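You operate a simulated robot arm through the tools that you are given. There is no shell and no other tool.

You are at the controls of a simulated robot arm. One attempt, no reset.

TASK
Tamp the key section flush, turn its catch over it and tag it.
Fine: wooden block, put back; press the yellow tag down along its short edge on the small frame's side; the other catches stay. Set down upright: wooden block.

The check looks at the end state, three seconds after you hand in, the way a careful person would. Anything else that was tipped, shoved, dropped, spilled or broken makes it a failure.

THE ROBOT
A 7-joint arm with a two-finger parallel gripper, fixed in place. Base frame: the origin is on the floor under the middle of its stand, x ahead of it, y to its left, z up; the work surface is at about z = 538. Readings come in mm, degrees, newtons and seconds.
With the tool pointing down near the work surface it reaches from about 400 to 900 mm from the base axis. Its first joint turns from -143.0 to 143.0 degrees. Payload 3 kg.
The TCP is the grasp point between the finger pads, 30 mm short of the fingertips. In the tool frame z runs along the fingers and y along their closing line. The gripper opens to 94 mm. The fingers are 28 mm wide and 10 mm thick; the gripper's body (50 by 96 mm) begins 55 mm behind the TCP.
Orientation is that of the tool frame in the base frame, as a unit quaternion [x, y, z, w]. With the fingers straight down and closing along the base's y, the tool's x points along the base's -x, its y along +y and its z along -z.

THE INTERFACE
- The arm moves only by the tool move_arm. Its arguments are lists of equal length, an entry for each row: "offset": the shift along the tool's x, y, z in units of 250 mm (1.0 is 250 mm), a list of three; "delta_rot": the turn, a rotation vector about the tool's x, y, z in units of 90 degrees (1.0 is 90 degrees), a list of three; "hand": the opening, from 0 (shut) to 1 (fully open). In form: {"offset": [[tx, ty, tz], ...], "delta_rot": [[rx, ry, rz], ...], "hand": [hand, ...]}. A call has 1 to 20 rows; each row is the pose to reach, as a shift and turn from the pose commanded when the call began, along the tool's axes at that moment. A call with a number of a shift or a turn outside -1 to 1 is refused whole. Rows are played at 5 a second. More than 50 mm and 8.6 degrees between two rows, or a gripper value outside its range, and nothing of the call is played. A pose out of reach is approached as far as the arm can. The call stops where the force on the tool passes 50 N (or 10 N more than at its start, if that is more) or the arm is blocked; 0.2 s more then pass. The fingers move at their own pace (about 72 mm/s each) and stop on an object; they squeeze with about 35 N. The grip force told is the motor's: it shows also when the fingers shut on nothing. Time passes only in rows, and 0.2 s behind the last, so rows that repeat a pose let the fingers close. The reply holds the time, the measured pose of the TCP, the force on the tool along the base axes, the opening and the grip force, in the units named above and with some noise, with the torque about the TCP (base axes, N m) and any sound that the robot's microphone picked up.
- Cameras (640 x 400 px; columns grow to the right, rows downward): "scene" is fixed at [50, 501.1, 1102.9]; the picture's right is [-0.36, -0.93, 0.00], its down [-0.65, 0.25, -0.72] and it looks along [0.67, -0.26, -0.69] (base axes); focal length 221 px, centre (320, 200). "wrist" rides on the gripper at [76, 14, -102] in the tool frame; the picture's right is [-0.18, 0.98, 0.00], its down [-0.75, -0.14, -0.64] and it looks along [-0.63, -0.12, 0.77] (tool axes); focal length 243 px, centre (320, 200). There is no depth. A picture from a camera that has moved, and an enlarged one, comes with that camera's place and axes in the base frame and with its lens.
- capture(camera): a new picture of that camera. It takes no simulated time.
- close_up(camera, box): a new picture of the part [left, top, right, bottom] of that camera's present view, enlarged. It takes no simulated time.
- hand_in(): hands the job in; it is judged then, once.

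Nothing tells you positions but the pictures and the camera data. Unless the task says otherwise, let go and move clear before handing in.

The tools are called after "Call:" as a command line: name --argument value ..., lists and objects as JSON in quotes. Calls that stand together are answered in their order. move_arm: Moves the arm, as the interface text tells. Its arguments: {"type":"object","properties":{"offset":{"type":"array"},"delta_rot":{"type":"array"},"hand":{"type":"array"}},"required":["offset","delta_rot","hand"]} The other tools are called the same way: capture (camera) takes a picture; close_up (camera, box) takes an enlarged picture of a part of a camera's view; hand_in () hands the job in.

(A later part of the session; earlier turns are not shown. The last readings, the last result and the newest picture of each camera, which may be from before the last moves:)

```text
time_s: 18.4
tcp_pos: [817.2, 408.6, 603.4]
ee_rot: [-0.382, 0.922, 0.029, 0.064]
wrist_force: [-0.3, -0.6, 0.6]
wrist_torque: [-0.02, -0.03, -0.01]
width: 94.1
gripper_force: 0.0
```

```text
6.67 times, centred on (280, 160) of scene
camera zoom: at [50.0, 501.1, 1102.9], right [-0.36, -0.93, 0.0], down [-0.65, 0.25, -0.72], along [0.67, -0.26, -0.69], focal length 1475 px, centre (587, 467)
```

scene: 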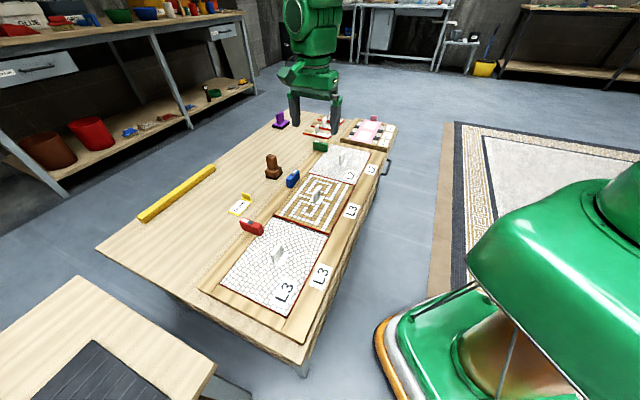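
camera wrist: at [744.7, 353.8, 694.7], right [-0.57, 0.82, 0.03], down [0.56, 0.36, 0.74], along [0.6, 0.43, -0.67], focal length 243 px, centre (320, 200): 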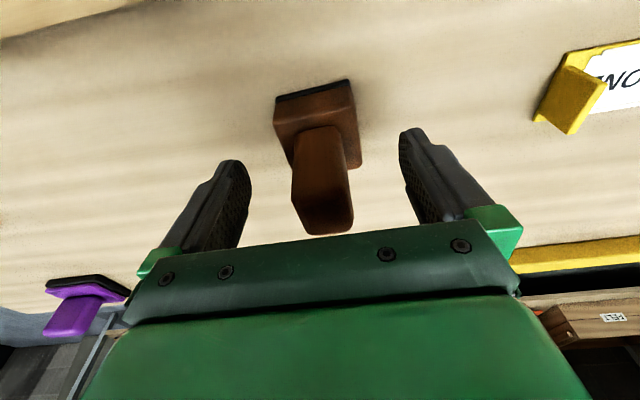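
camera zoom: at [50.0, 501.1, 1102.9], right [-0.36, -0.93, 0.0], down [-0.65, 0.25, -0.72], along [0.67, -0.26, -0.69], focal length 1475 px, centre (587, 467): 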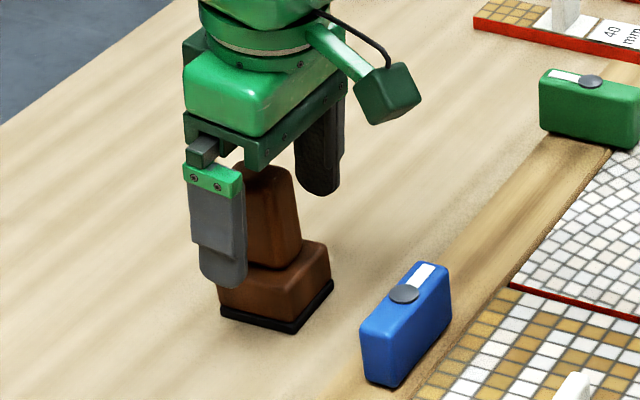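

The fingers straddle the handle. I'll rise 6 mm to stay clear of the block's foot and close on the handle.

Call:
move_arm --offset '[[-0.0033, 0, -0.0238], [-0.0033, 0, -0.0238], [-0.0033, 0, -0.0238], [-0.0033, 0, -0.0238], [-0.0033, 0, -0.0238], [-0.0033, 0, -0.0238], [-0.0033, 0, -0.0238]]' --delta_rot '[[0, 0, 0], [0, 0, 0], [0, 0, 0], [0, 0, 0], [0, 0, 0], [0, 0, 0], [0, 0, 0]]' --hand '[1, 0.5, 0, 0, 0, 0, 0]'

Call:
close_up --camera "scene" --box '[240, 130, 320, 190]'

Call:
capture --camera "wrist"

```text
time_s: 20.0
tcp_pos: [820.0, 408.5, 609.7]
ee_rot: [-0.382, 0.922, 0.027, 0.064]
wrist_force: [1.4, 1.0, 3.5]
wrist_torque: [-0.03, -0.08, 0.05]
width: 33.8
gripper_force: 34.5
```

```text
6.67 times, centred on (280, 160) of scene
camera zoom: at [50.0, 501.1, 1102.9], right [-0.36, -0.93, 0.0], down [-0.65, 0.25, -0.72], along [0.67, -0.26, -0.69], focal length 1475 px, centre (587, 467)
```

zoom: 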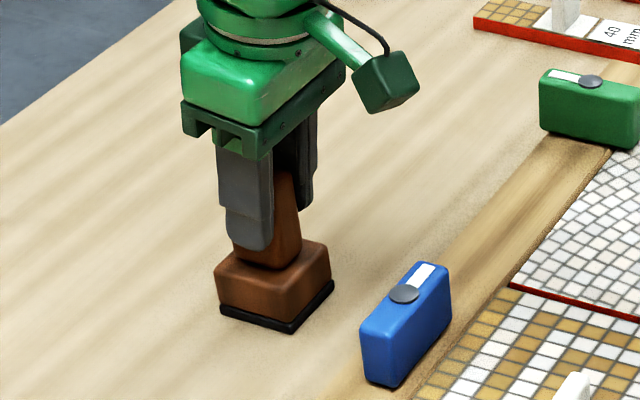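

```text
taken
camera wrist: at [745.2, 353.8, 701.1], right [-0.57, 0.82, 0.03], down [0.56, 0.36, 0.74], along [0.6, 0.43, -0.67], focal length 243 px, centre (320, 200)
```

wrist: 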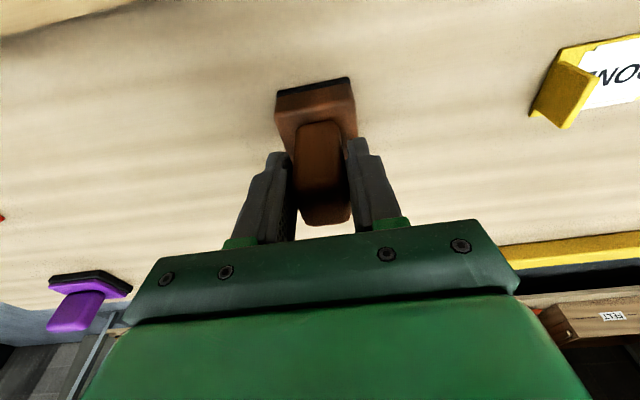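

I have the handle (33.8 mm, 35 N), and the block's bottom is about 72 mm below the TCP. I'll lift it straight up, then carry it high toward the key section.

Call:
move_arm --offset '[[-0.0056, 0, -0.0396], [-0.0111, 0, -0.0792], [-0.0222, 0, -0.158], [-0.0334, 0, -0.2376], [-0.0334, 0, -0.2376]]' --delta_rot '[[0, 0, 0], [0, 0, 0], [0, 0, 0], [0, 0, 0], [0, 0, 0]]' --hand '[0, 0, 0, 0, 0]'

Call:
capture --camera "wrist"

Call:
close_up --camera "scene" --box '[220, 100, 340, 200]'

```text
time_s: 21.2
tcp_pos: [818.4, 408.4, 668.3]
ee_rot: [-0.382, 0.922, 0.028, 0.065]
wrist_force: [-0.1, 0.6, -2.2]
wrist_torque: [0.02, 0.01, 0.0]
width: 34.2
gripper_force: 34.7
```

```text
taken
camera wrist: at [745.0, 353.6, 760.2], right [-0.57, 0.82, 0.03], down [0.57, 0.36, 0.74], along [0.6, 0.43, -0.67], focal length 243 px, centre (320, 200)
```

wrist: 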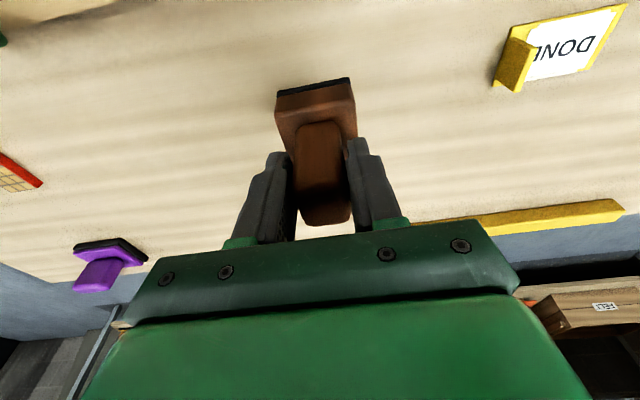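

```text
4.00 times, centred on (280, 150) of scene
camera zoom: at [50.0, 501.1, 1102.9], right [-0.36, -0.93, 0.0], down [-0.65, 0.25, -0.72], along [0.67, -0.26, -0.69], focal length 885 px, centre (480, 400)
```

zoom: 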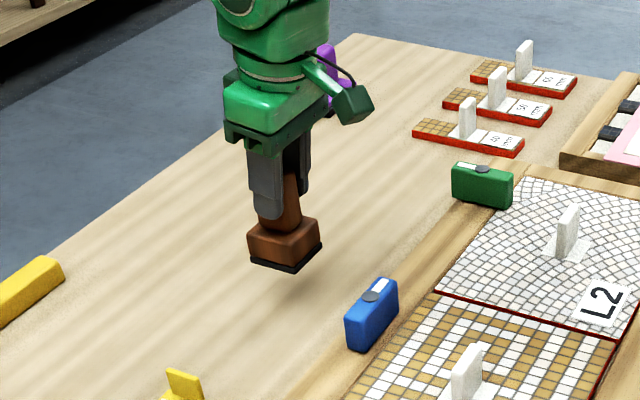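

The block is up cleanly. I'll raise it further and carry it to the near side of the key section's handle, keeping it well above the blue catch.

Call:
move_arm --offset '[[-0.017, 0, -0.123], [-0.0345, 0, -0.2455], [0.0818, 0.0808, -0.2618], [0.1981, 0.1615, -0.2781], [0.3144, 0.2423, -0.2944], [0.4308, 0.323, -0.3108], [0.5471, 0.4038, -0.3271], [0.6634, 0.4845, -0.3434], [0.7797, 0.5653, -0.3597], [0.896, 0.646, -0.376], [0.896, 0.646, -0.376]]' --delta_rot '[[0, 0, 0], [0, 0, 0], [0, 0, 0], [0, 0, 0], [0, 0, 0], [0, 0, 0], [0, 0, 0], [0, 0, 0], [0, 0, 0], [0, 0, 0], [0, 0, 0]]' --hand '[0, 0, 0, 0, 0, 0, 0, 0, 0, 0, 0]'

Call:
capture --camera "wrist"

Call:
close_up --camera "scene" --box '[220, 120, 380, 260]'

```text
time_s: 23.6
tcp_pos: [537.9, 357.9, 732.2]
ee_rot: [-0.382, 0.921, 0.027, 0.065]
wrist_force: [-0.2, -0.2, -2.0]
wrist_torque: [-0.02, 0.03, -0.01]
width: 33.8
gripper_force: 35.4
```

```text
taken
camera wrist: at [464.4, 301.6, 823.2], right [-0.57, 0.82, 0.03], down [0.56, 0.37, 0.74], along [0.6, 0.43, -0.67], focal length 243 px, centre (320, 200)
```

wrist: 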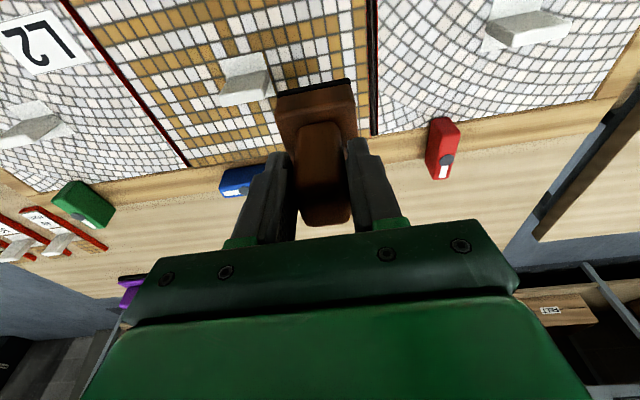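

```text
2.86 times, centred on (300, 190) of scene
camera zoom: at [50.0, 501.1, 1102.9], right [-0.36, -0.93, 0.0], down [-0.65, 0.25, -0.72], along [0.67, -0.26, -0.69], focal length 632 px, centre (377, 229)
```

zoom: 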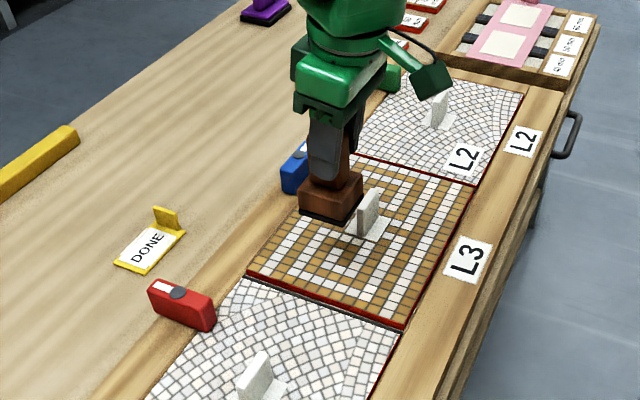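

The block is poised over the near half of the section, clear of its handle. I'll come down close to the surface first.

Call:
move_arm --offset '[[0.0161, 0, 0.1148], [0.0323, 0, 0.2297], [0.0473, 0, 0.3366], [0.0473, 0, 0.3366]]' --delta_rot '[[0, 0, 0], [0, 0, 0], [0, 0, 0], [0, 0, 0]]' --hand '[0, 0, 0, 0]'

Call:
capture --camera "wrist"

Call:
close_up --camera "scene" --box '[260, 160, 360, 240]'

```text
time_s: 24.6
tcp_pos: [538.7, 357.0, 647.1]
ee_rot: [-0.382, 0.922, 0.028, 0.064]
wrist_force: [-0.8, -0.2, -3.0]
wrist_torque: [0.01, 0.02, -0.01]
width: 33.8
gripper_force: 35.0
```

```text
taken
camera wrist: at [464.9, 302.0, 738.3], right [-0.57, 0.82, 0.03], down [0.57, 0.36, 0.74], along [0.6, 0.43, -0.67], focal length 243 px, centre (320, 200)
```

wrist: 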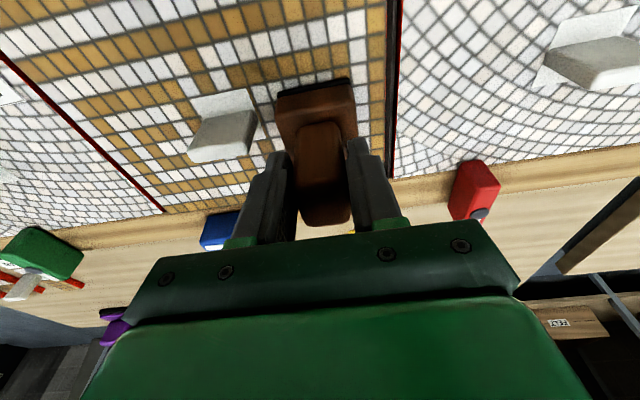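

```text
5.00 times, centred on (310, 200) of scene
camera zoom: at [50.0, 501.1, 1102.9], right [-0.36, -0.93, 0.0], down [-0.65, 0.25, -0.72], along [0.67, -0.26, -0.69], focal length 1106 px, centre (370, 200)
```

zoom: 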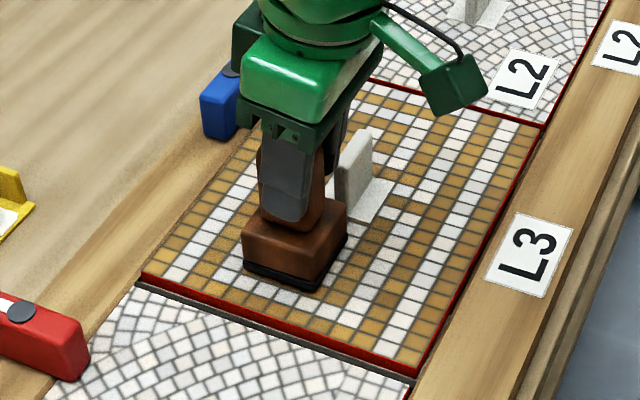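

Now a slow approach to find contact.

Call:
move_arm --offset '[[0.0028, 0, 0.0198], [0.0056, 0, 0.0396], [0.0072, 0, 0.0515], [0.0083, 0, 0.0594], [0.0083, 0, 0.0594]]' --delta_rot '[[0, 0, 0], [0, 0, 0], [0, 0, 0], [0, 0, 0], [0, 0, 0]]' --hand '[0, 0, 0, 0, 0]'

```text
time_s: 25.8
tcp_pos: [540.1, 357.4, 631.7]
ee_rot: [-0.382, 0.921, 0.027, 0.065]
wrist_force: [5.5, 5.2, 30.3]
wrist_torque: [0.22, -0.22, 0.02]
width: 34.0
gripper_force: 34.9
```

Contact at TCP z≈632 with about 30 N. I'll press a little further in small steps.

Call:
move_arm --offset '[[0.0006, 0, 0.004], [0.0011, 0, 0.0079], [0.0017, 0, 0.0119], [0.0022, 0, 0.0158], [0.0028, 0, 0.0198]]' --delta_rot '[[0, 0, 0], [0, 0, 0], [0, 0, 0], [0, 0, 0], [0, 0, 0]]' --hand '[0, 0, 0, 0, 0]'

Call:
close_up --camera "scene" --box '[260, 160, 360, 240]'

```text
time_s: 27.0
tcp_pos: [538.9, 356.2, 626.9]
ee_rot: [-0.382, 0.922, 0.027, 0.063]
wrist_force: [4.5, -1.2, 31.4]
wrist_torque: [0.14, -0.2, -0.05]
width: 34.0
gripper_force: 34.9
```

```text
5.00 times, centred on (310, 200) of scene
camera zoom: at [50.0, 501.1, 1102.9], right [-0.36, -0.93, 0.0], down [-0.65, 0.25, -0.72], along [0.67, -0.26, -0.69], focal length 1106 px, centre (370, 200)
```

zoom: 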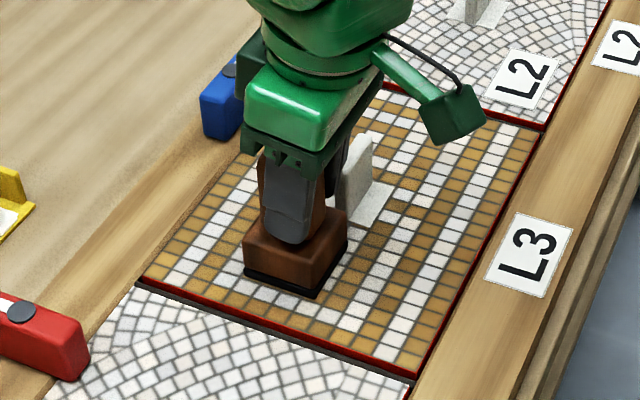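

The section gives steadily under about 30 N and has already sunk here. I'll check its edges before pressing more.

Call:
close_up --camera "scene" --box '[270, 205, 310, 230]'

Call:
close_up --camera "scene" --box '[305, 215, 345, 240]'

Call:
close_up --camera "scene" --box '[330, 172, 370, 197]'

```text
16.00 times, centred on (290, 218) of scene
camera zoom: at [50.0, 501.1, 1102.9], right [-0.36, -0.93, 0.0], down [-0.65, 0.25, -0.72], along [0.67, -0.26, -0.69], focal length 3539 px, centre (800, -80)
```

zoom: 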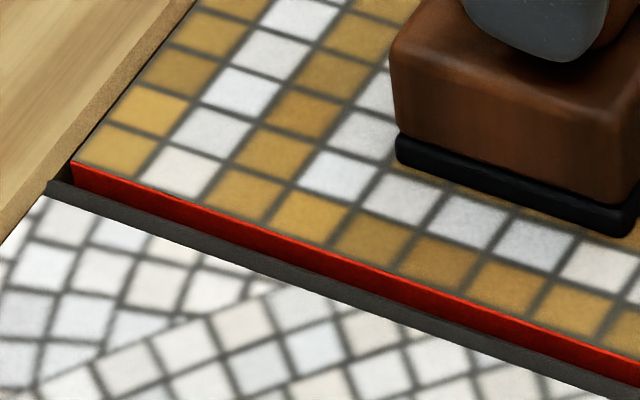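

```text
16.00 times, centred on (325, 228) of scene
camera zoom: at [50.0, 501.1, 1102.9], right [-0.36, -0.93, 0.0], down [-0.65, 0.25, -0.72], along [0.67, -0.26, -0.69], focal length 3539 px, centre (240, -240)
```

zoom: 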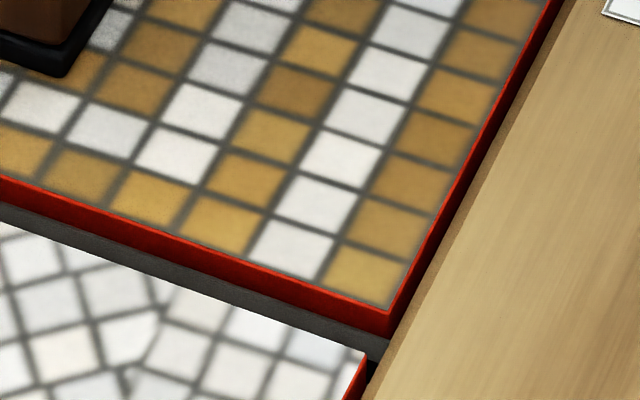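

```text
16.00 times, centred on (350, 184) of scene
camera zoom: at [50.0, 501.1, 1102.9], right [-0.36, -0.93, 0.0], down [-0.65, 0.25, -0.72], along [0.67, -0.26, -0.69], focal length 3539 px, centre (-160, 448)
```

zoom: 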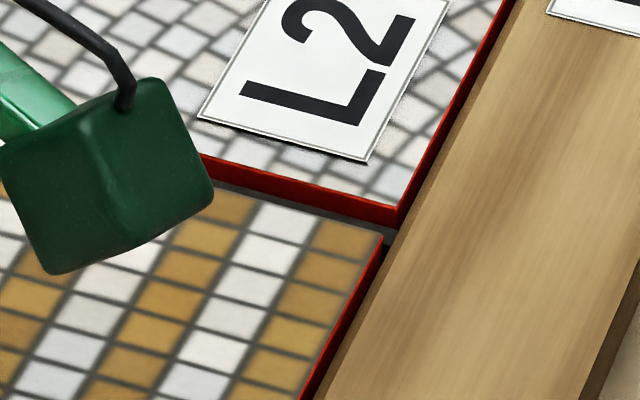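

All visible corners sank evenly by about 4.5–5 mm, so it should be close to level now. I'll lift the block off and inspect before deciding on more.

Call:
move_arm --offset '[[-0.0056, 0, -0.0396], [-0.0167, 0, -0.119], [-0.0389, 0, -0.277], [-0.0389, 0, -0.277]]' --delta_rot '[[0, 0, 0], [0, 0, 0], [0, 0, 0], [0, 0, 0]]' --hand '[0, 0, 0, 0]'

Call:
close_up --camera "scene" --box '[270, 205, 310, 230]'

Call:
close_up --camera "scene" --box '[305, 215, 345, 240]'

Call:
close_up --camera "scene" --box '[330, 172, 370, 197]'

Call:
capture --camera "wrist"

```text
time_s: 28.0
tcp_pos: [537.9, 356.4, 696.6]
ee_rot: [-0.382, 0.922, 0.026, 0.063]
wrist_force: [-0.3, 0.4, -2.5]
wrist_torque: [-0.02, 0.01, 0.01]
width: 33.9
gripper_force: 35.1
```

```text
16.00 times, centred on (290, 218) of scene
camera zoom: at [50.0, 501.1, 1102.9], right [-0.36, -0.93, 0.0], down [-0.65, 0.25, -0.72], along [0.67, -0.26, -0.69], focal length 3539 px, centre (800, -80)
```

zoom: 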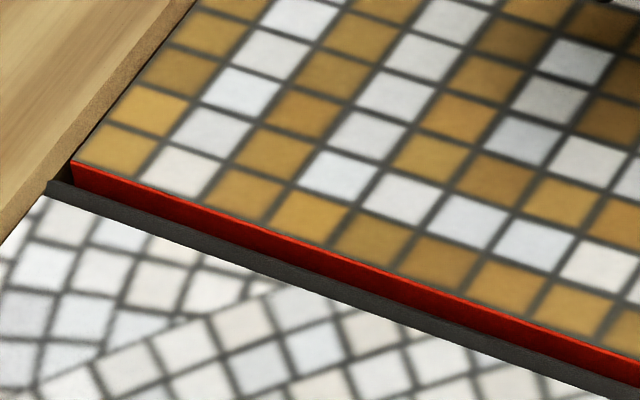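

```text
16.00 times, centred on (325, 228) of scene
camera zoom: at [50.0, 501.1, 1102.9], right [-0.36, -0.93, 0.0], down [-0.65, 0.25, -0.72], along [0.67, -0.26, -0.69], focal length 3539 px, centre (240, -240)
```

zoom: 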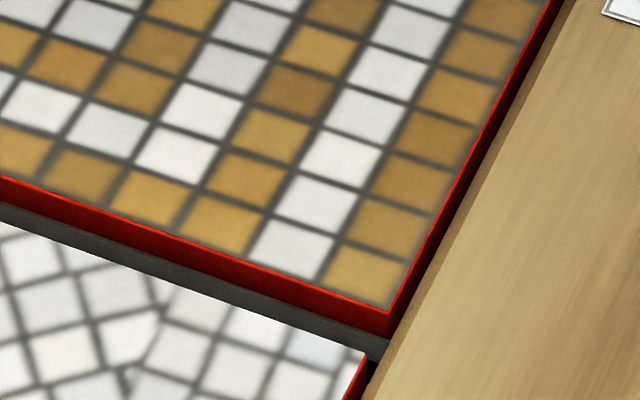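

```text
16.00 times, centred on (350, 184) of scene
camera zoom: at [50.0, 501.1, 1102.9], right [-0.36, -0.93, 0.0], down [-0.65, 0.25, -0.72], along [0.67, -0.26, -0.69], focal length 3539 px, centre (-160, 448)
```

zoom: 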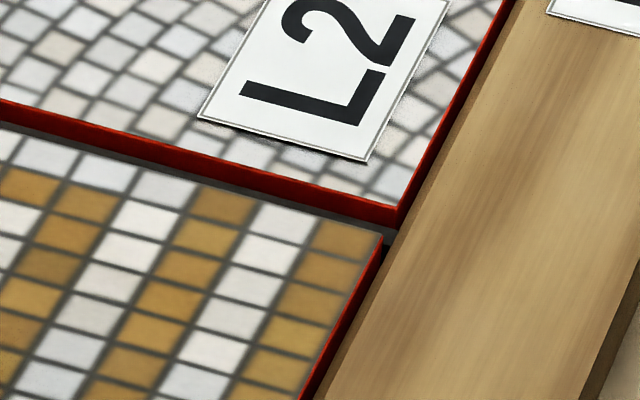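

```text
taken
camera wrist: at [463.9, 301.9, 788.3], right [-0.57, 0.82, 0.03], down [0.57, 0.36, 0.74], along [0.6, 0.43, -0.67], focal length 243 px, centre (320, 200)
```

wrist: 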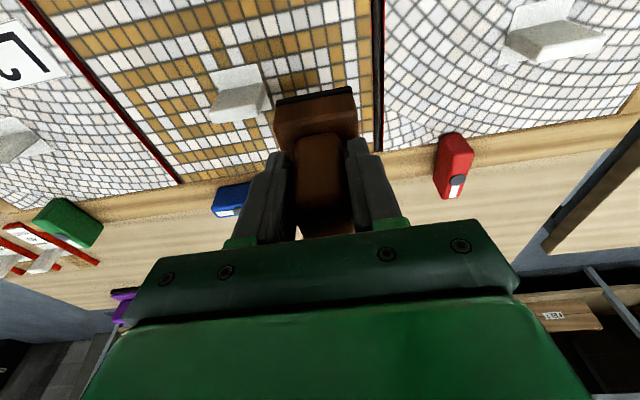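

It stays down with no spring-back. To judge flushness properly I'll take a grazing look from the base side with the block still in hand, staying high enough to clear the rail.

Call:
move_arm --offset '[[0.0741, -0.0589, -0.03], [0.1483, -0.1178, -0.05], [0.2224, -0.1766, -0.07], [0.2965, -0.2355, -0.09], [0.3706, -0.2944, -0.1], [0.4448, -0.3533, -0.1], [0.5189, -0.4121, -0.1], [0.593, -0.471, -0.097], [0.593, -0.471, -0.097]]' --delta_rot '[[0, -0.05, 0], [0, -0.1, 0], [0, -0.15, 0], [0, -0.2, 0], [0, -0.25, 0], [0, -0.3, 0], [0, -0.35, 0], [0, -0.4, 0], [0, -0.4, 0]]' --hand '[0, 0, 0, 0, 0, 0, 0, 0, 0]'

Call:
capture --camera "wrist"

```text
time_s: 30.0
tcp_pos: [557.1, 194.1, 719.6]
ee_rot: [-0.357, 0.864, 0.137, 0.329]
wrist_force: [0.0, -0.7, -1.8]
wrist_torque: [-0.06, 0.02, 0.0]
width: 33.8
gripper_force: 34.9
out of reach, approached as far as the arm can: row 7, 8, 9
```

```text
taken
camera wrist: at [457.6, 113.6, 745.8], right [-0.6, 0.79, 0.12], down [0.2, -0.01, 0.98], along [0.78, 0.61, -0.15], focal length 243 px, centre (320, 200)
```

wrist: 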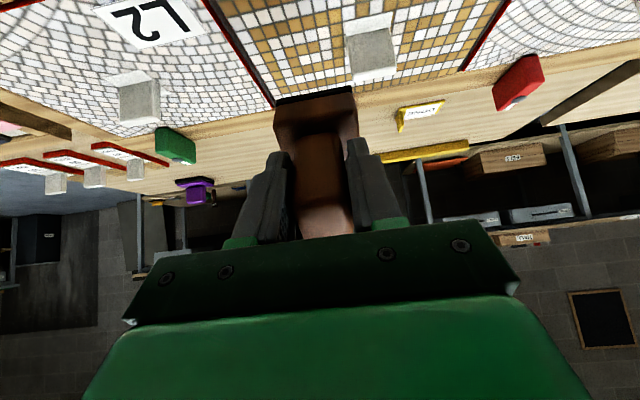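

The right rail is out of view from here, but the left-hand joints show. I'll zoom in on those.

Call:
close_up --camera "wrist" --box '[440, 50, 504, 90]'

Call:
close_up --camera "wrist" --box '[230, 80, 294, 120]'

Call:
close_up --camera "wrist" --box '[180, 0, 280, 70]'

```text
10.00 times, centred on (472, 70) of wrist
camera zoom: at [457.6, 113.6, 745.8], right [-0.6, 0.79, 0.12], down [0.2, -0.01, 0.98], along [0.78, 0.61, -0.15], focal length 2426 px, centre (-1200, 1500)
```

zoom: 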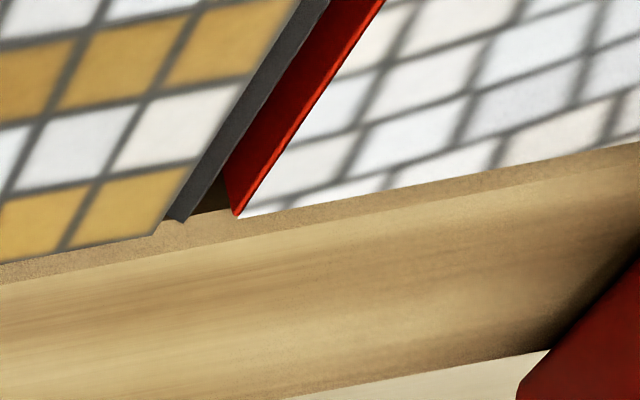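

```text
10.00 times, centred on (262, 100) of wrist
camera zoom: at [457.6, 113.6, 745.8], right [-0.6, 0.79, 0.12], down [0.2, -0.01, 0.98], along [0.78, 0.61, -0.15], focal length 2426 px, centre (900, 1200)
```

zoom: 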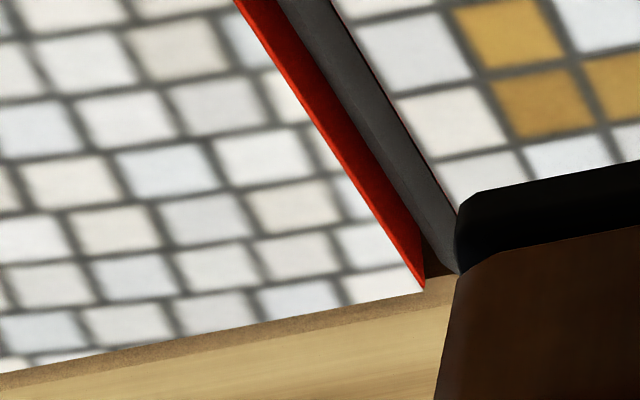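

```text
5.71 times, centred on (230, 35) of wrist
camera zoom: at [457.6, 113.6, 745.8], right [-0.6, 0.79, 0.12], down [0.2, -0.01, 0.98], along [0.78, 0.61, -0.15], focal length 1386 px, centre (834, 1143)
```

zoom: 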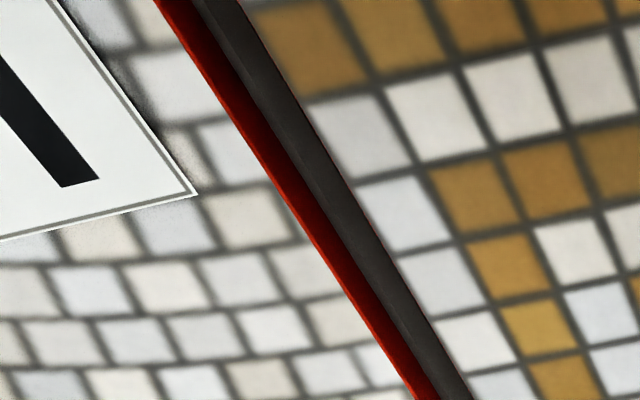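

Left-side strips for the key and near sections look almost identical, so it's within about half a millimetre. I'll zoom in further to measure it.

Call:
close_up --camera "wrist" --box '[448, 64, 472, 79]'

Call:
close_up --camera "wrist" --box '[476, 58, 500, 73]'

Call:
close_up --camera "wrist" --box '[250, 98, 274, 113]'

```text
16.00 times, centred on (460, 72) of wrist
camera zoom: at [457.6, 113.6, 745.8], right [-0.6, 0.79, 0.12], down [0.2, -0.01, 0.98], along [0.78, 0.61, -0.15], focal length 3882 px, centre (-1920, 2256)
```

zoom: 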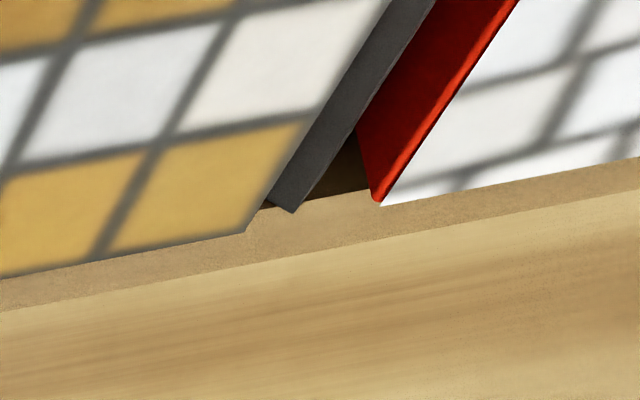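

```text
16.00 times, centred on (488, 66) of wrist
camera zoom: at [457.6, 113.6, 745.8], right [-0.6, 0.79, 0.12], down [0.2, -0.01, 0.98], along [0.78, 0.61, -0.15], focal length 3882 px, centre (-2368, 2352)
```

zoom: 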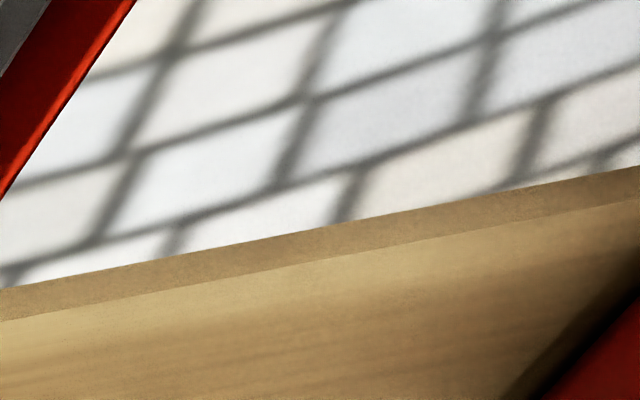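

```text
16.00 times, centred on (262, 106) of wrist
camera zoom: at [457.6, 113.6, 745.8], right [-0.6, 0.79, 0.12], down [0.2, -0.01, 0.98], along [0.78, 0.61, -0.15], focal length 3882 px, centre (1248, 1712)
```

zoom: 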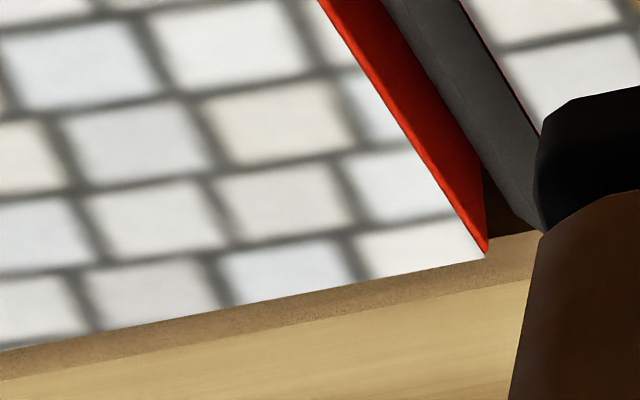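

The left-side strips match to within a pixel or two, so the key section is level with its neighbour and the rail. Next I'll carry the block back to where it stood, first levelling it to the grasp tilt.

Call:
move_arm --offset '[[-0.0546, -0.006, 0.01], [-0.1093, -0.012, 0.03], [-0.1639, -0.018, 0.06], [-0.2185, -0.024, 0.09], [-0.2731, -0.03, 0.1269], [-0.3278, -0.036, 0.1603], [-0.3824, -0.042, 0.1936], [-0.437, -0.048, 0.227], [-0.437, -0.048, 0.227]]' --delta_rot '[[0, 0.0469, 0], [0, 0.0938, 0], [0, 0.1406, 0], [0, 0.1875, 0], [0, 0.2344, 0], [0, 0.2813, 0], [0, 0.3281, 0], [0, 0.375, 0], [0, 0.375, 0]]' --hand '[0, 0, 0, 0, 0, 0, 0, 0, 0]'

```text
time_s: 32.0
tcp_pos: [648.7, 266.9, 753.9]
ee_rot: [-0.381, 0.92, 0.035, 0.082]
wrist_force: [0.5, -0.5, -2.5]
wrist_torque: [-0.02, 0.03, 0.0]
width: 33.7
gripper_force: 34.5
```

The block is upright again to within about 2°. I'll correct that on the way and move above its original spot.

Call:
move_arm --offset '[[-0.1171, -0.0111, 0.04], [-0.2343, -0.0223, 0.08], [-0.3514, -0.0334, 0.13], [-0.4686, -0.0446, 0.19], [-0.5857, -0.0557, 0.25], [-0.7029, -0.0669, 0.33], [-0.82, -0.078, 0.407], [-0.82, -0.078, 0.407]]' --delta_rot '[[0, 0.0035, 0], [0, 0.0071, 0], [0, 0.0106, 0], [0, 0.0141, 0], [0, 0.0176, 0], [0, 0.0212, 0], [0, 0.0247, 0], [0, 0.0247, 0]]' --hand '[0, 0, 0, 0, 0, 0, 0, 0]'

Call:
capture --camera "wrist"

Call:
close_up --camera "scene" --box '[220, 100, 340, 200]'

```text
time_s: 33.8
tcp_pos: [818.0, 409.0, 689.9]
ee_rot: [-0.382, 0.922, 0.027, 0.064]
wrist_force: [-1.2, 0.3, -2.7]
wrist_torque: [-0.05, 0.01, -0.03]
width: 33.7
gripper_force: 34.4
```

```text
taken
camera wrist: at [743.7, 354.1, 781.2], right [-0.57, 0.82, 0.03], down [0.56, 0.36, 0.74], along [0.6, 0.43, -0.67], focal length 243 px, centre (320, 200)
```

wrist: 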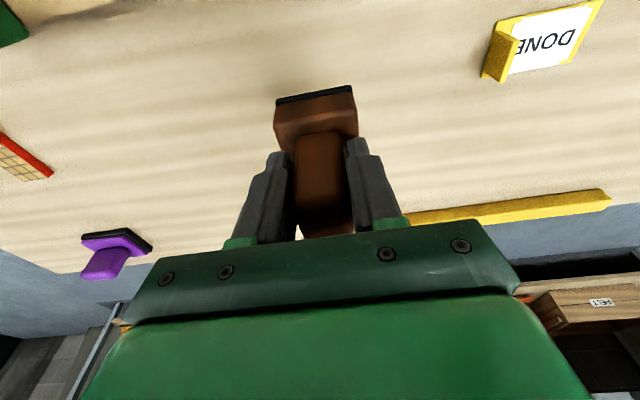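

```text
4.00 times, centred on (280, 150) of scene
camera zoom: at [50.0, 501.1, 1102.9], right [-0.36, -0.93, 0.0], down [-0.65, 0.25, -0.72], along [0.67, -0.26, -0.69], focal length 885 px, centre (480, 400)
```

zoom: 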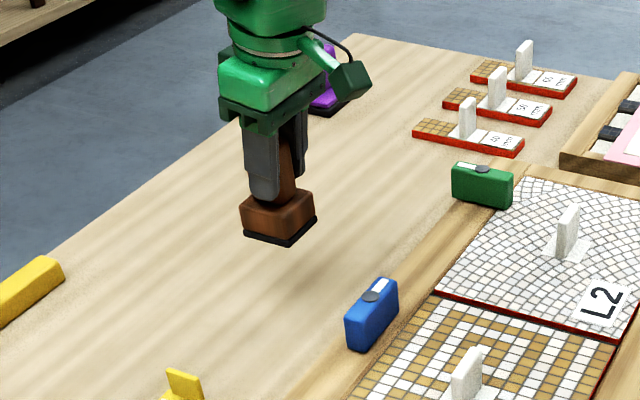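

The block looks slightly shifted in the grip since the pressing. I'll zoom in to see whether it's tilted before setting it down.

Call:
close_up --camera "wrist" --box '[240, 60, 400, 240]'

Call:
close_up --camera "scene" --box '[265, 125, 315, 165]'

```text
2.22 times, centred on (320, 150) of wrist
camera zoom: at [743.7, 354.1, 781.2], right [-0.57, 0.82, 0.03], down [0.56, 0.36, 0.74], along [0.6, 0.43, -0.67], focal length 539 px, centre (320, 311)
```

zoom: 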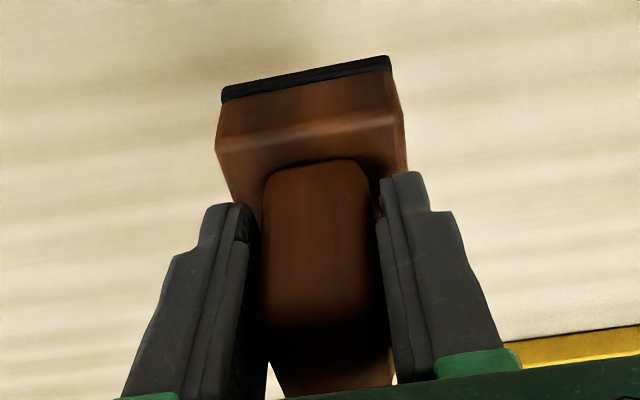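

```text
10.00 times, centred on (290, 145) of scene
camera zoom: at [50.0, 501.1, 1102.9], right [-0.36, -0.93, 0.0], down [-0.65, 0.25, -0.72], along [0.67, -0.26, -0.69], focal length 2212 px, centre (620, 750)
```

zoom: 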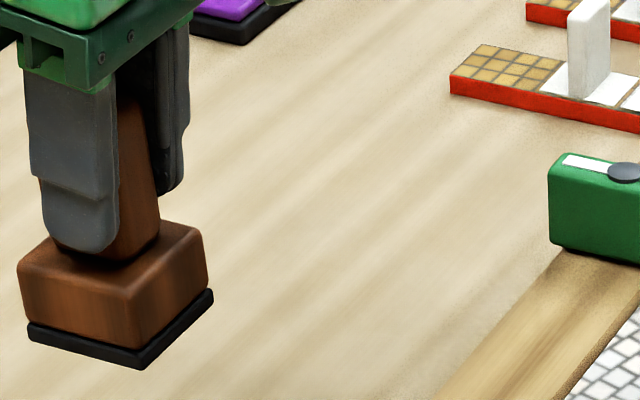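

The handle slid up several millimetres in the grip while pressing, but the block still hangs upright. I'll lower it toward its spot and feel for the table, since the offset has changed.

Call:
move_arm --offset '[[0.0111, 0, 0.0792], [0.0222, 0, 0.1584], [0.0306, 0, 0.2178], [0.0361, 0, 0.2574], [0.0361, 0, 0.2574]]' --delta_rot '[[0, 0, 0], [0, 0, 0], [0, 0, 0], [0, 0, 0], [0, 0, 0]]' --hand '[0, 0, 0, 0, 0]'

Call:
close_up --camera "scene" --box '[255, 140, 305, 180]'

```text
time_s: 35.0
tcp_pos: [817.7, 409.5, 625.2]
ee_rot: [-0.382, 0.922, 0.027, 0.064]
wrist_force: [0.4, 0.3, -1.0]
wrist_torque: [-0.03, 0.05, 0.0]
width: 33.8
gripper_force: 35.2
```

```text
10.00 times, centred on (280, 160) of scene
camera zoom: at [50.0, 501.1, 1102.9], right [-0.36, -0.93, 0.0], down [-0.65, 0.25, -0.72], along [0.67, -0.26, -0.69], focal length 2212 px, centre (720, 600)
```

zoom: 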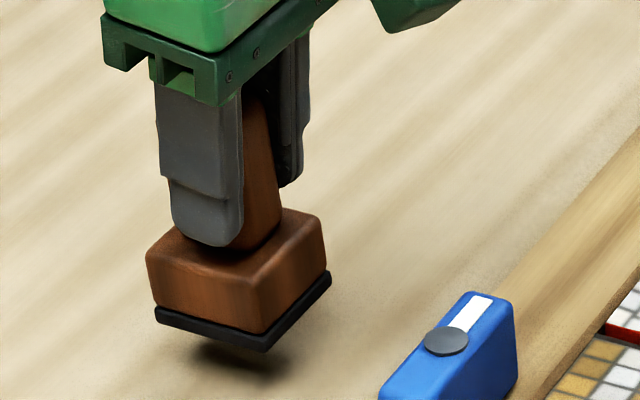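

The block hangs about 20 mm above its old footprint. I'll continue down in small steps until it touches.

Call:
move_arm --offset '[[0.0056, 0, 0.0396], [0.0089, 0, 0.0634], [0.01, 0, 0.0713], [0.01, 0, 0.0713]]' --delta_rot '[[0, 0, 0], [0, 0, 0], [0, 0, 0], [0, 0, 0]]' --hand '[0, 0, 0, 0]'

Call:
close_up --camera "scene" --box '[255, 140, 305, 180]'

```text
time_s: 36.0
tcp_pos: [818.2, 408.7, 608.4]
ee_rot: [-0.382, 0.922, 0.027, 0.064]
wrist_force: [-0.1, -0.7, -2.3]
wrist_torque: [-0.01, 0.02, -0.01]
width: 33.6
gripper_force: 35.6
```

```text
10.00 times, centred on (280, 160) of scene
camera zoom: at [50.0, 501.1, 1102.9], right [-0.36, -0.93, 0.0], down [-0.65, 0.25, -0.72], along [0.67, -0.26, -0.69], focal length 2212 px, centre (720, 600)
```

zoom: 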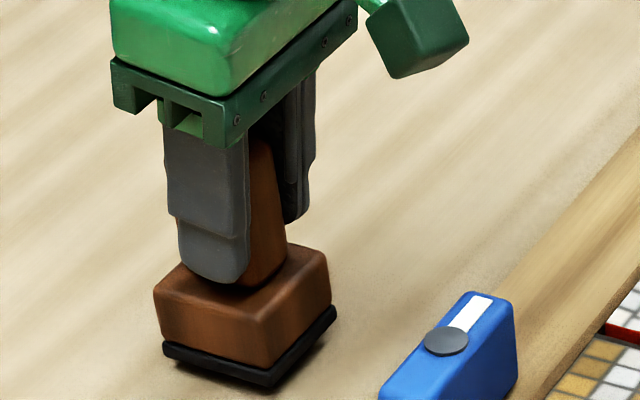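

It's nearly down. Slow 1 mm steps now.

Call:
move_arm --offset '[[0.0006, 0, 0.004], [0.0011, 0, 0.0079], [0.0017, 0, 0.0119], [0.0017, 0, 0.0119]]' --delta_rot '[[0, 0, 0], [0, 0, 0], [0, 0, 0], [0, 0, 0]]' --hand '[0, 0, 0, 0]'

```text
time_s: 37.0
tcp_pos: [817.6, 410.7, 604.7]
ee_rot: [-0.382, 0.922, 0.027, 0.064]
wrist_force: [-0.1, -0.5, -1.4]
wrist_torque: [0.02, 0.02, 0.02]
width: 33.8
gripper_force: 35.0
```

Call:
move_arm --offset '[[0.0006, 0, 0.004], [0.0011, 0, 0.0079], [0.0014, 0, 0.0099], [0.0014, 0, 0.0099]]' --delta_rot '[[0, 0, 0], [0, 0, 0], [0, 0, 0], [0, 0, 0]]' --hand '[0, 0, 0, 0]'

Call:
close_up --camera "scene" --box '[255, 140, 305, 180]'

```text
time_s: 38.0
tcp_pos: [817.2, 410.0, 602.7]
ee_rot: [-0.382, 0.922, 0.027, 0.064]
wrist_force: [-0.2, 0.5, -2.6]
wrist_torque: [-0.02, 0.02, -0.03]
width: 33.4
gripper_force: 35.0
```

```text
10.00 times, centred on (280, 160) of scene
camera zoom: at [50.0, 501.1, 1102.9], right [-0.36, -0.93, 0.0], down [-0.65, 0.25, -0.72], along [0.67, -0.26, -0.69], focal length 2212 px, centre (720, 600)
```

zoom: 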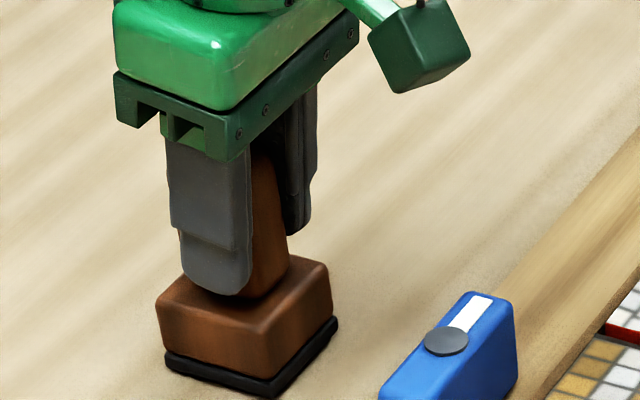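

Call:
move_arm --offset '[[0.0006, 0, 0.004], [0.0011, 0, 0.0079], [0.0011, 0, 0.0079]]' --delta_rot '[[0, 0, 0], [0, 0, 0], [0, 0, 0]]' --hand '[0, 0, 0]'

```text
time_s: 38.8
tcp_pos: [818.0, 408.7, 599.9]
ee_rot: [-0.382, 0.921, 0.028, 0.065]
wrist_force: [0.2, -1.2, -2.2]
wrist_torque: [-0.03, 0.01, 0.01]
width: 33.6
gripper_force: 35.5
```

No contact yet. I'll continue down 2 mm and look.

Call:
move_arm --offset '[[0.0006, 0, 0.004], [0.0011, 0, 0.0079], [0.0011, 0, 0.0079]]' --delta_rot '[[0, 0, 0], [0, 0, 0], [0, 0, 0]]' --hand '[0, 0, 0]'

Call:
close_up --camera "scene" --box '[260, 160, 300, 190]'

Call:
capture --camera "wrist"

```text
time_s: 39.6
tcp_pos: [818.4, 410.3, 598.3]
ee_rot: [-0.382, 0.922, 0.027, 0.065]
wrist_force: [-10.9, -4.8, 24.9]
wrist_torque: [-0.15, 0.16, 0.02]
width: 33.7
gripper_force: 35.3
```

```text
13.33 times, centred on (280, 175) of scene
camera zoom: at [50.0, 501.1, 1102.9], right [-0.36, -0.93, 0.0], down [-0.65, 0.25, -0.72], along [0.67, -0.26, -0.69], focal length 2949 px, centre (853, 533)
```

zoom: 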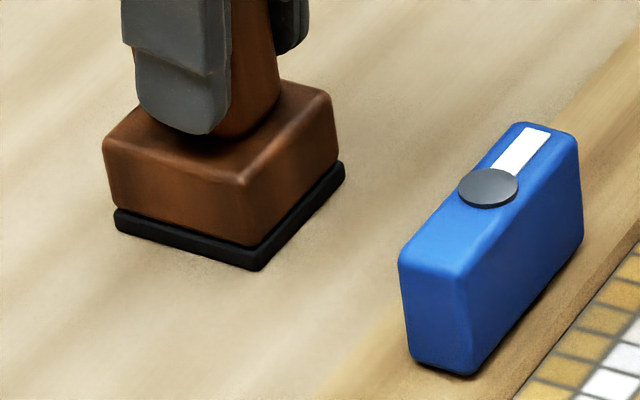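

```text
taken
camera wrist: at [744.1, 354.6, 690.1], right [-0.57, 0.82, 0.03], down [0.56, 0.36, 0.74], along [0.6, 0.44, -0.67], focal length 243 px, centre (320, 200)
```

wrist: 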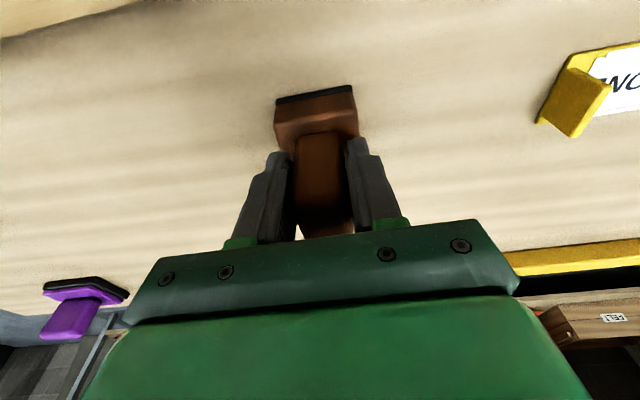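

Contact: the block is back on the table, its corner within about 3 mm of the original spot. I'll ease off the load, open, and then check.

Call:
move_arm --offset '[[-0.0006, 0, -0.004], [-0.0006, 0, -0.004], [-0.0006, 0, -0.004], [-0.0006, 0, -0.004], [-0.0006, 0, -0.004]]' --delta_rot '[[0, 0, 0], [0, 0, 0], [0, 0, 0], [0, 0, 0], [0, 0, 0]]' --hand '[0, 0, 0.7, 1, 1]'

Call:
close_up --camera "scene" --box '[240, 130, 320, 190]'

Call:
capture --camera "wrist"

```text
time_s: 40.8
tcp_pos: [818.4, 409.9, 598.3]
ee_rot: [-0.382, 0.921, 0.027, 0.064]
wrist_force: [0.0, -0.3, 0.1]
wrist_torque: [-0.02, 0.01, 0.01]
width: 94.0
gripper_force: 0.1
```

```text
6.67 times, centred on (280, 160) of scene
camera zoom: at [50.0, 501.1, 1102.9], right [-0.36, -0.93, 0.0], down [-0.65, 0.25, -0.72], along [0.67, -0.26, -0.69], focal length 1475 px, centre (587, 467)
```

zoom: 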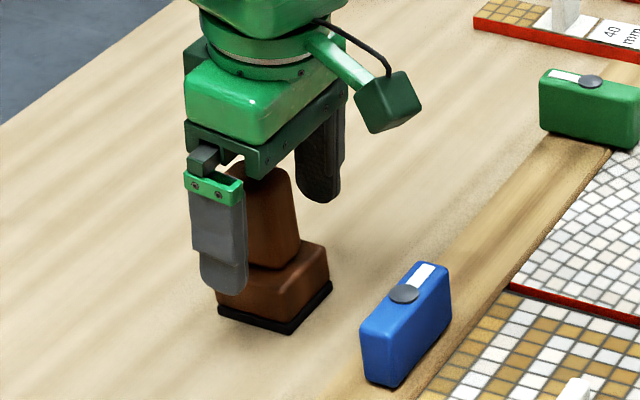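

```text
taken
camera wrist: at [743.8, 354.3, 690.1], right [-0.57, 0.82, 0.03], down [0.56, 0.36, 0.74], along [0.6, 0.43, -0.67], focal length 243 px, centre (320, 200)
```

wrist: 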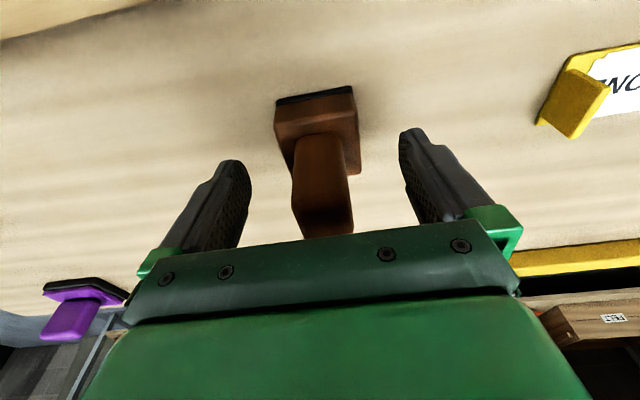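

The block stands upright on its spot. I'll rise straight up clear of it.

Call:
move_arm --offset '[[-0.0185, 0, -0.132], [-0.037, 0, -0.264], [-0.0556, 0, -0.396], [-0.0556, 0, -0.396]]' --delta_rot '[[0, 0, 0], [0, 0, 0], [0, 0, 0], [0, 0, 0]]' --hand '[1, 1, 1, 1]'

Call:
close_up --camera "scene" --box '[240, 130, 320, 190]'

Call:
capture --camera "wrist"

```text
time_s: 41.8
tcp_pos: [818.1, 407.2, 699.6]
ee_rot: [-0.382, 0.922, 0.027, 0.064]
wrist_force: [0.3, -0.6, 0.3]
wrist_torque: [0.01, -0.01, -0.02]
width: 94.0
gripper_force: 0.1
```

```text
6.67 times, centred on (280, 160) of scene
camera zoom: at [50.0, 501.1, 1102.9], right [-0.36, -0.93, 0.0], down [-0.65, 0.25, -0.72], along [0.67, -0.26, -0.69], focal length 1475 px, centre (587, 467)
```

zoom: 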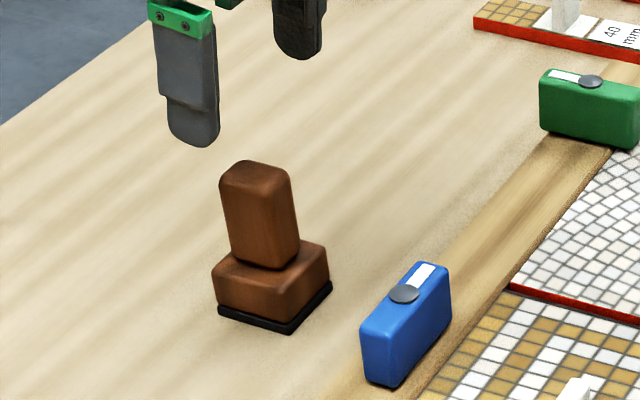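

```text
taken
camera wrist: at [743.8, 353.5, 790.1], right [-0.57, 0.82, 0.03], down [0.56, 0.36, 0.74], along [0.6, 0.43, -0.67], focal length 243 px, centre (320, 200)
```

wrist: 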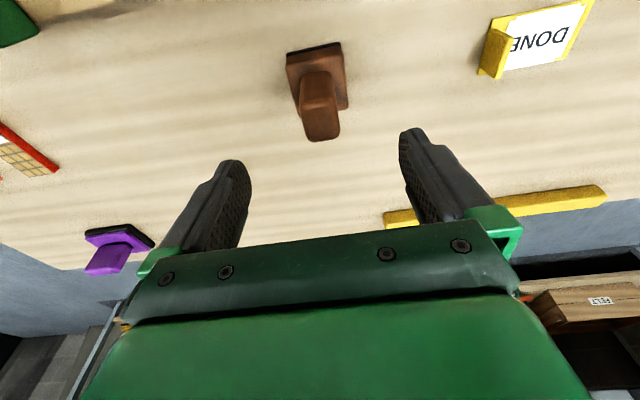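

The block is upright where it was. Now I'll swing back to the base-side grazing pose to verify flushness without the block in the way.

Call:
move_arm --offset '[[0.12, 0.0145, -0.15], [0.24, 0.029, -0.23], [0.36, 0.0435, -0.29], [0.48, 0.058, -0.32], [0.6, 0.0725, -0.34], [0.72, 0.087, -0.35], [0.84, 0.1015, -0.36], [0.961, 0.116, -0.377], [0.961, 0.116, -0.377]]' --delta_rot '[[0, 0.011, 0], [0, 0.022, 0], [0, 0.0333, 0], [0, 0.0444, 0], [0, 0.0555, 0], [0, 0.0667, 0], [0, 0.0778, 0], [0, 0.0889, 0], [0, 0.0889, 0]]' --hand '[1, 1, 1, 1, 1, 1, 1, 1, 1]'

```text
time_s: 43.8
tcp_pos: [620.1, 253.1, 759.7]
ee_rot: [-0.382, 0.924, 0.001, 0.0]
wrist_force: [-0.3, 0.1, -0.1]
wrist_torque: [0.0, -0.04, 0.03]
width: 94.2
gripper_force: 0.1
```

Call:
move_arm --offset '[[0.069, 0.0069, 0.0648], [0.138, 0.0138, 0.1295], [0.207, 0.0206, 0.1943], [0.276, 0.0275, 0.259], [0.345, 0.0344, 0.3238], [0.414, 0.0413, 0.3885], [0.483, 0.0481, 0.4533], [0.552, 0.055, 0.518], [0.552, 0.055, 0.518]]' --delta_rot '[[0, -0.0606, 0], [0, -0.1213, 0], [0, -0.1819, 0], [0, -0.2425, 0], [0, -0.3031, 0], [0, -0.3638, 0], [0, -0.4244, 0], [0, -0.485, 0], [0, -0.485, 0]]' --hand '[1, 1, 1, 1, 1, 1, 1, 1, 1]'

Call:
capture --camera "wrist"

```text
time_s: 45.8
tcp_pos: [519.6, 171.3, 636.6]
ee_rot: [-0.356, 0.857, 0.144, 0.343]
wrist_force: [0.2, 0.8, -0.2]
wrist_torque: [0.0, 0.01, 0.0]
width: 93.9
gripper_force: 0.1
out of reach, approached as far as the arm can: row 8, 9
```

```text
taken
camera wrist: at [420.0, 90.4, 657.7], right [-0.6, 0.79, 0.13], down [0.17, -0.03, 0.98], along [0.78, 0.61, -0.12], focal length 243 px, centre (320, 200)
```

wrist: 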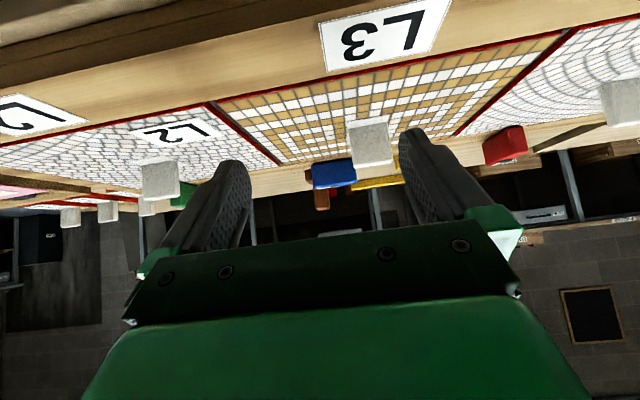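

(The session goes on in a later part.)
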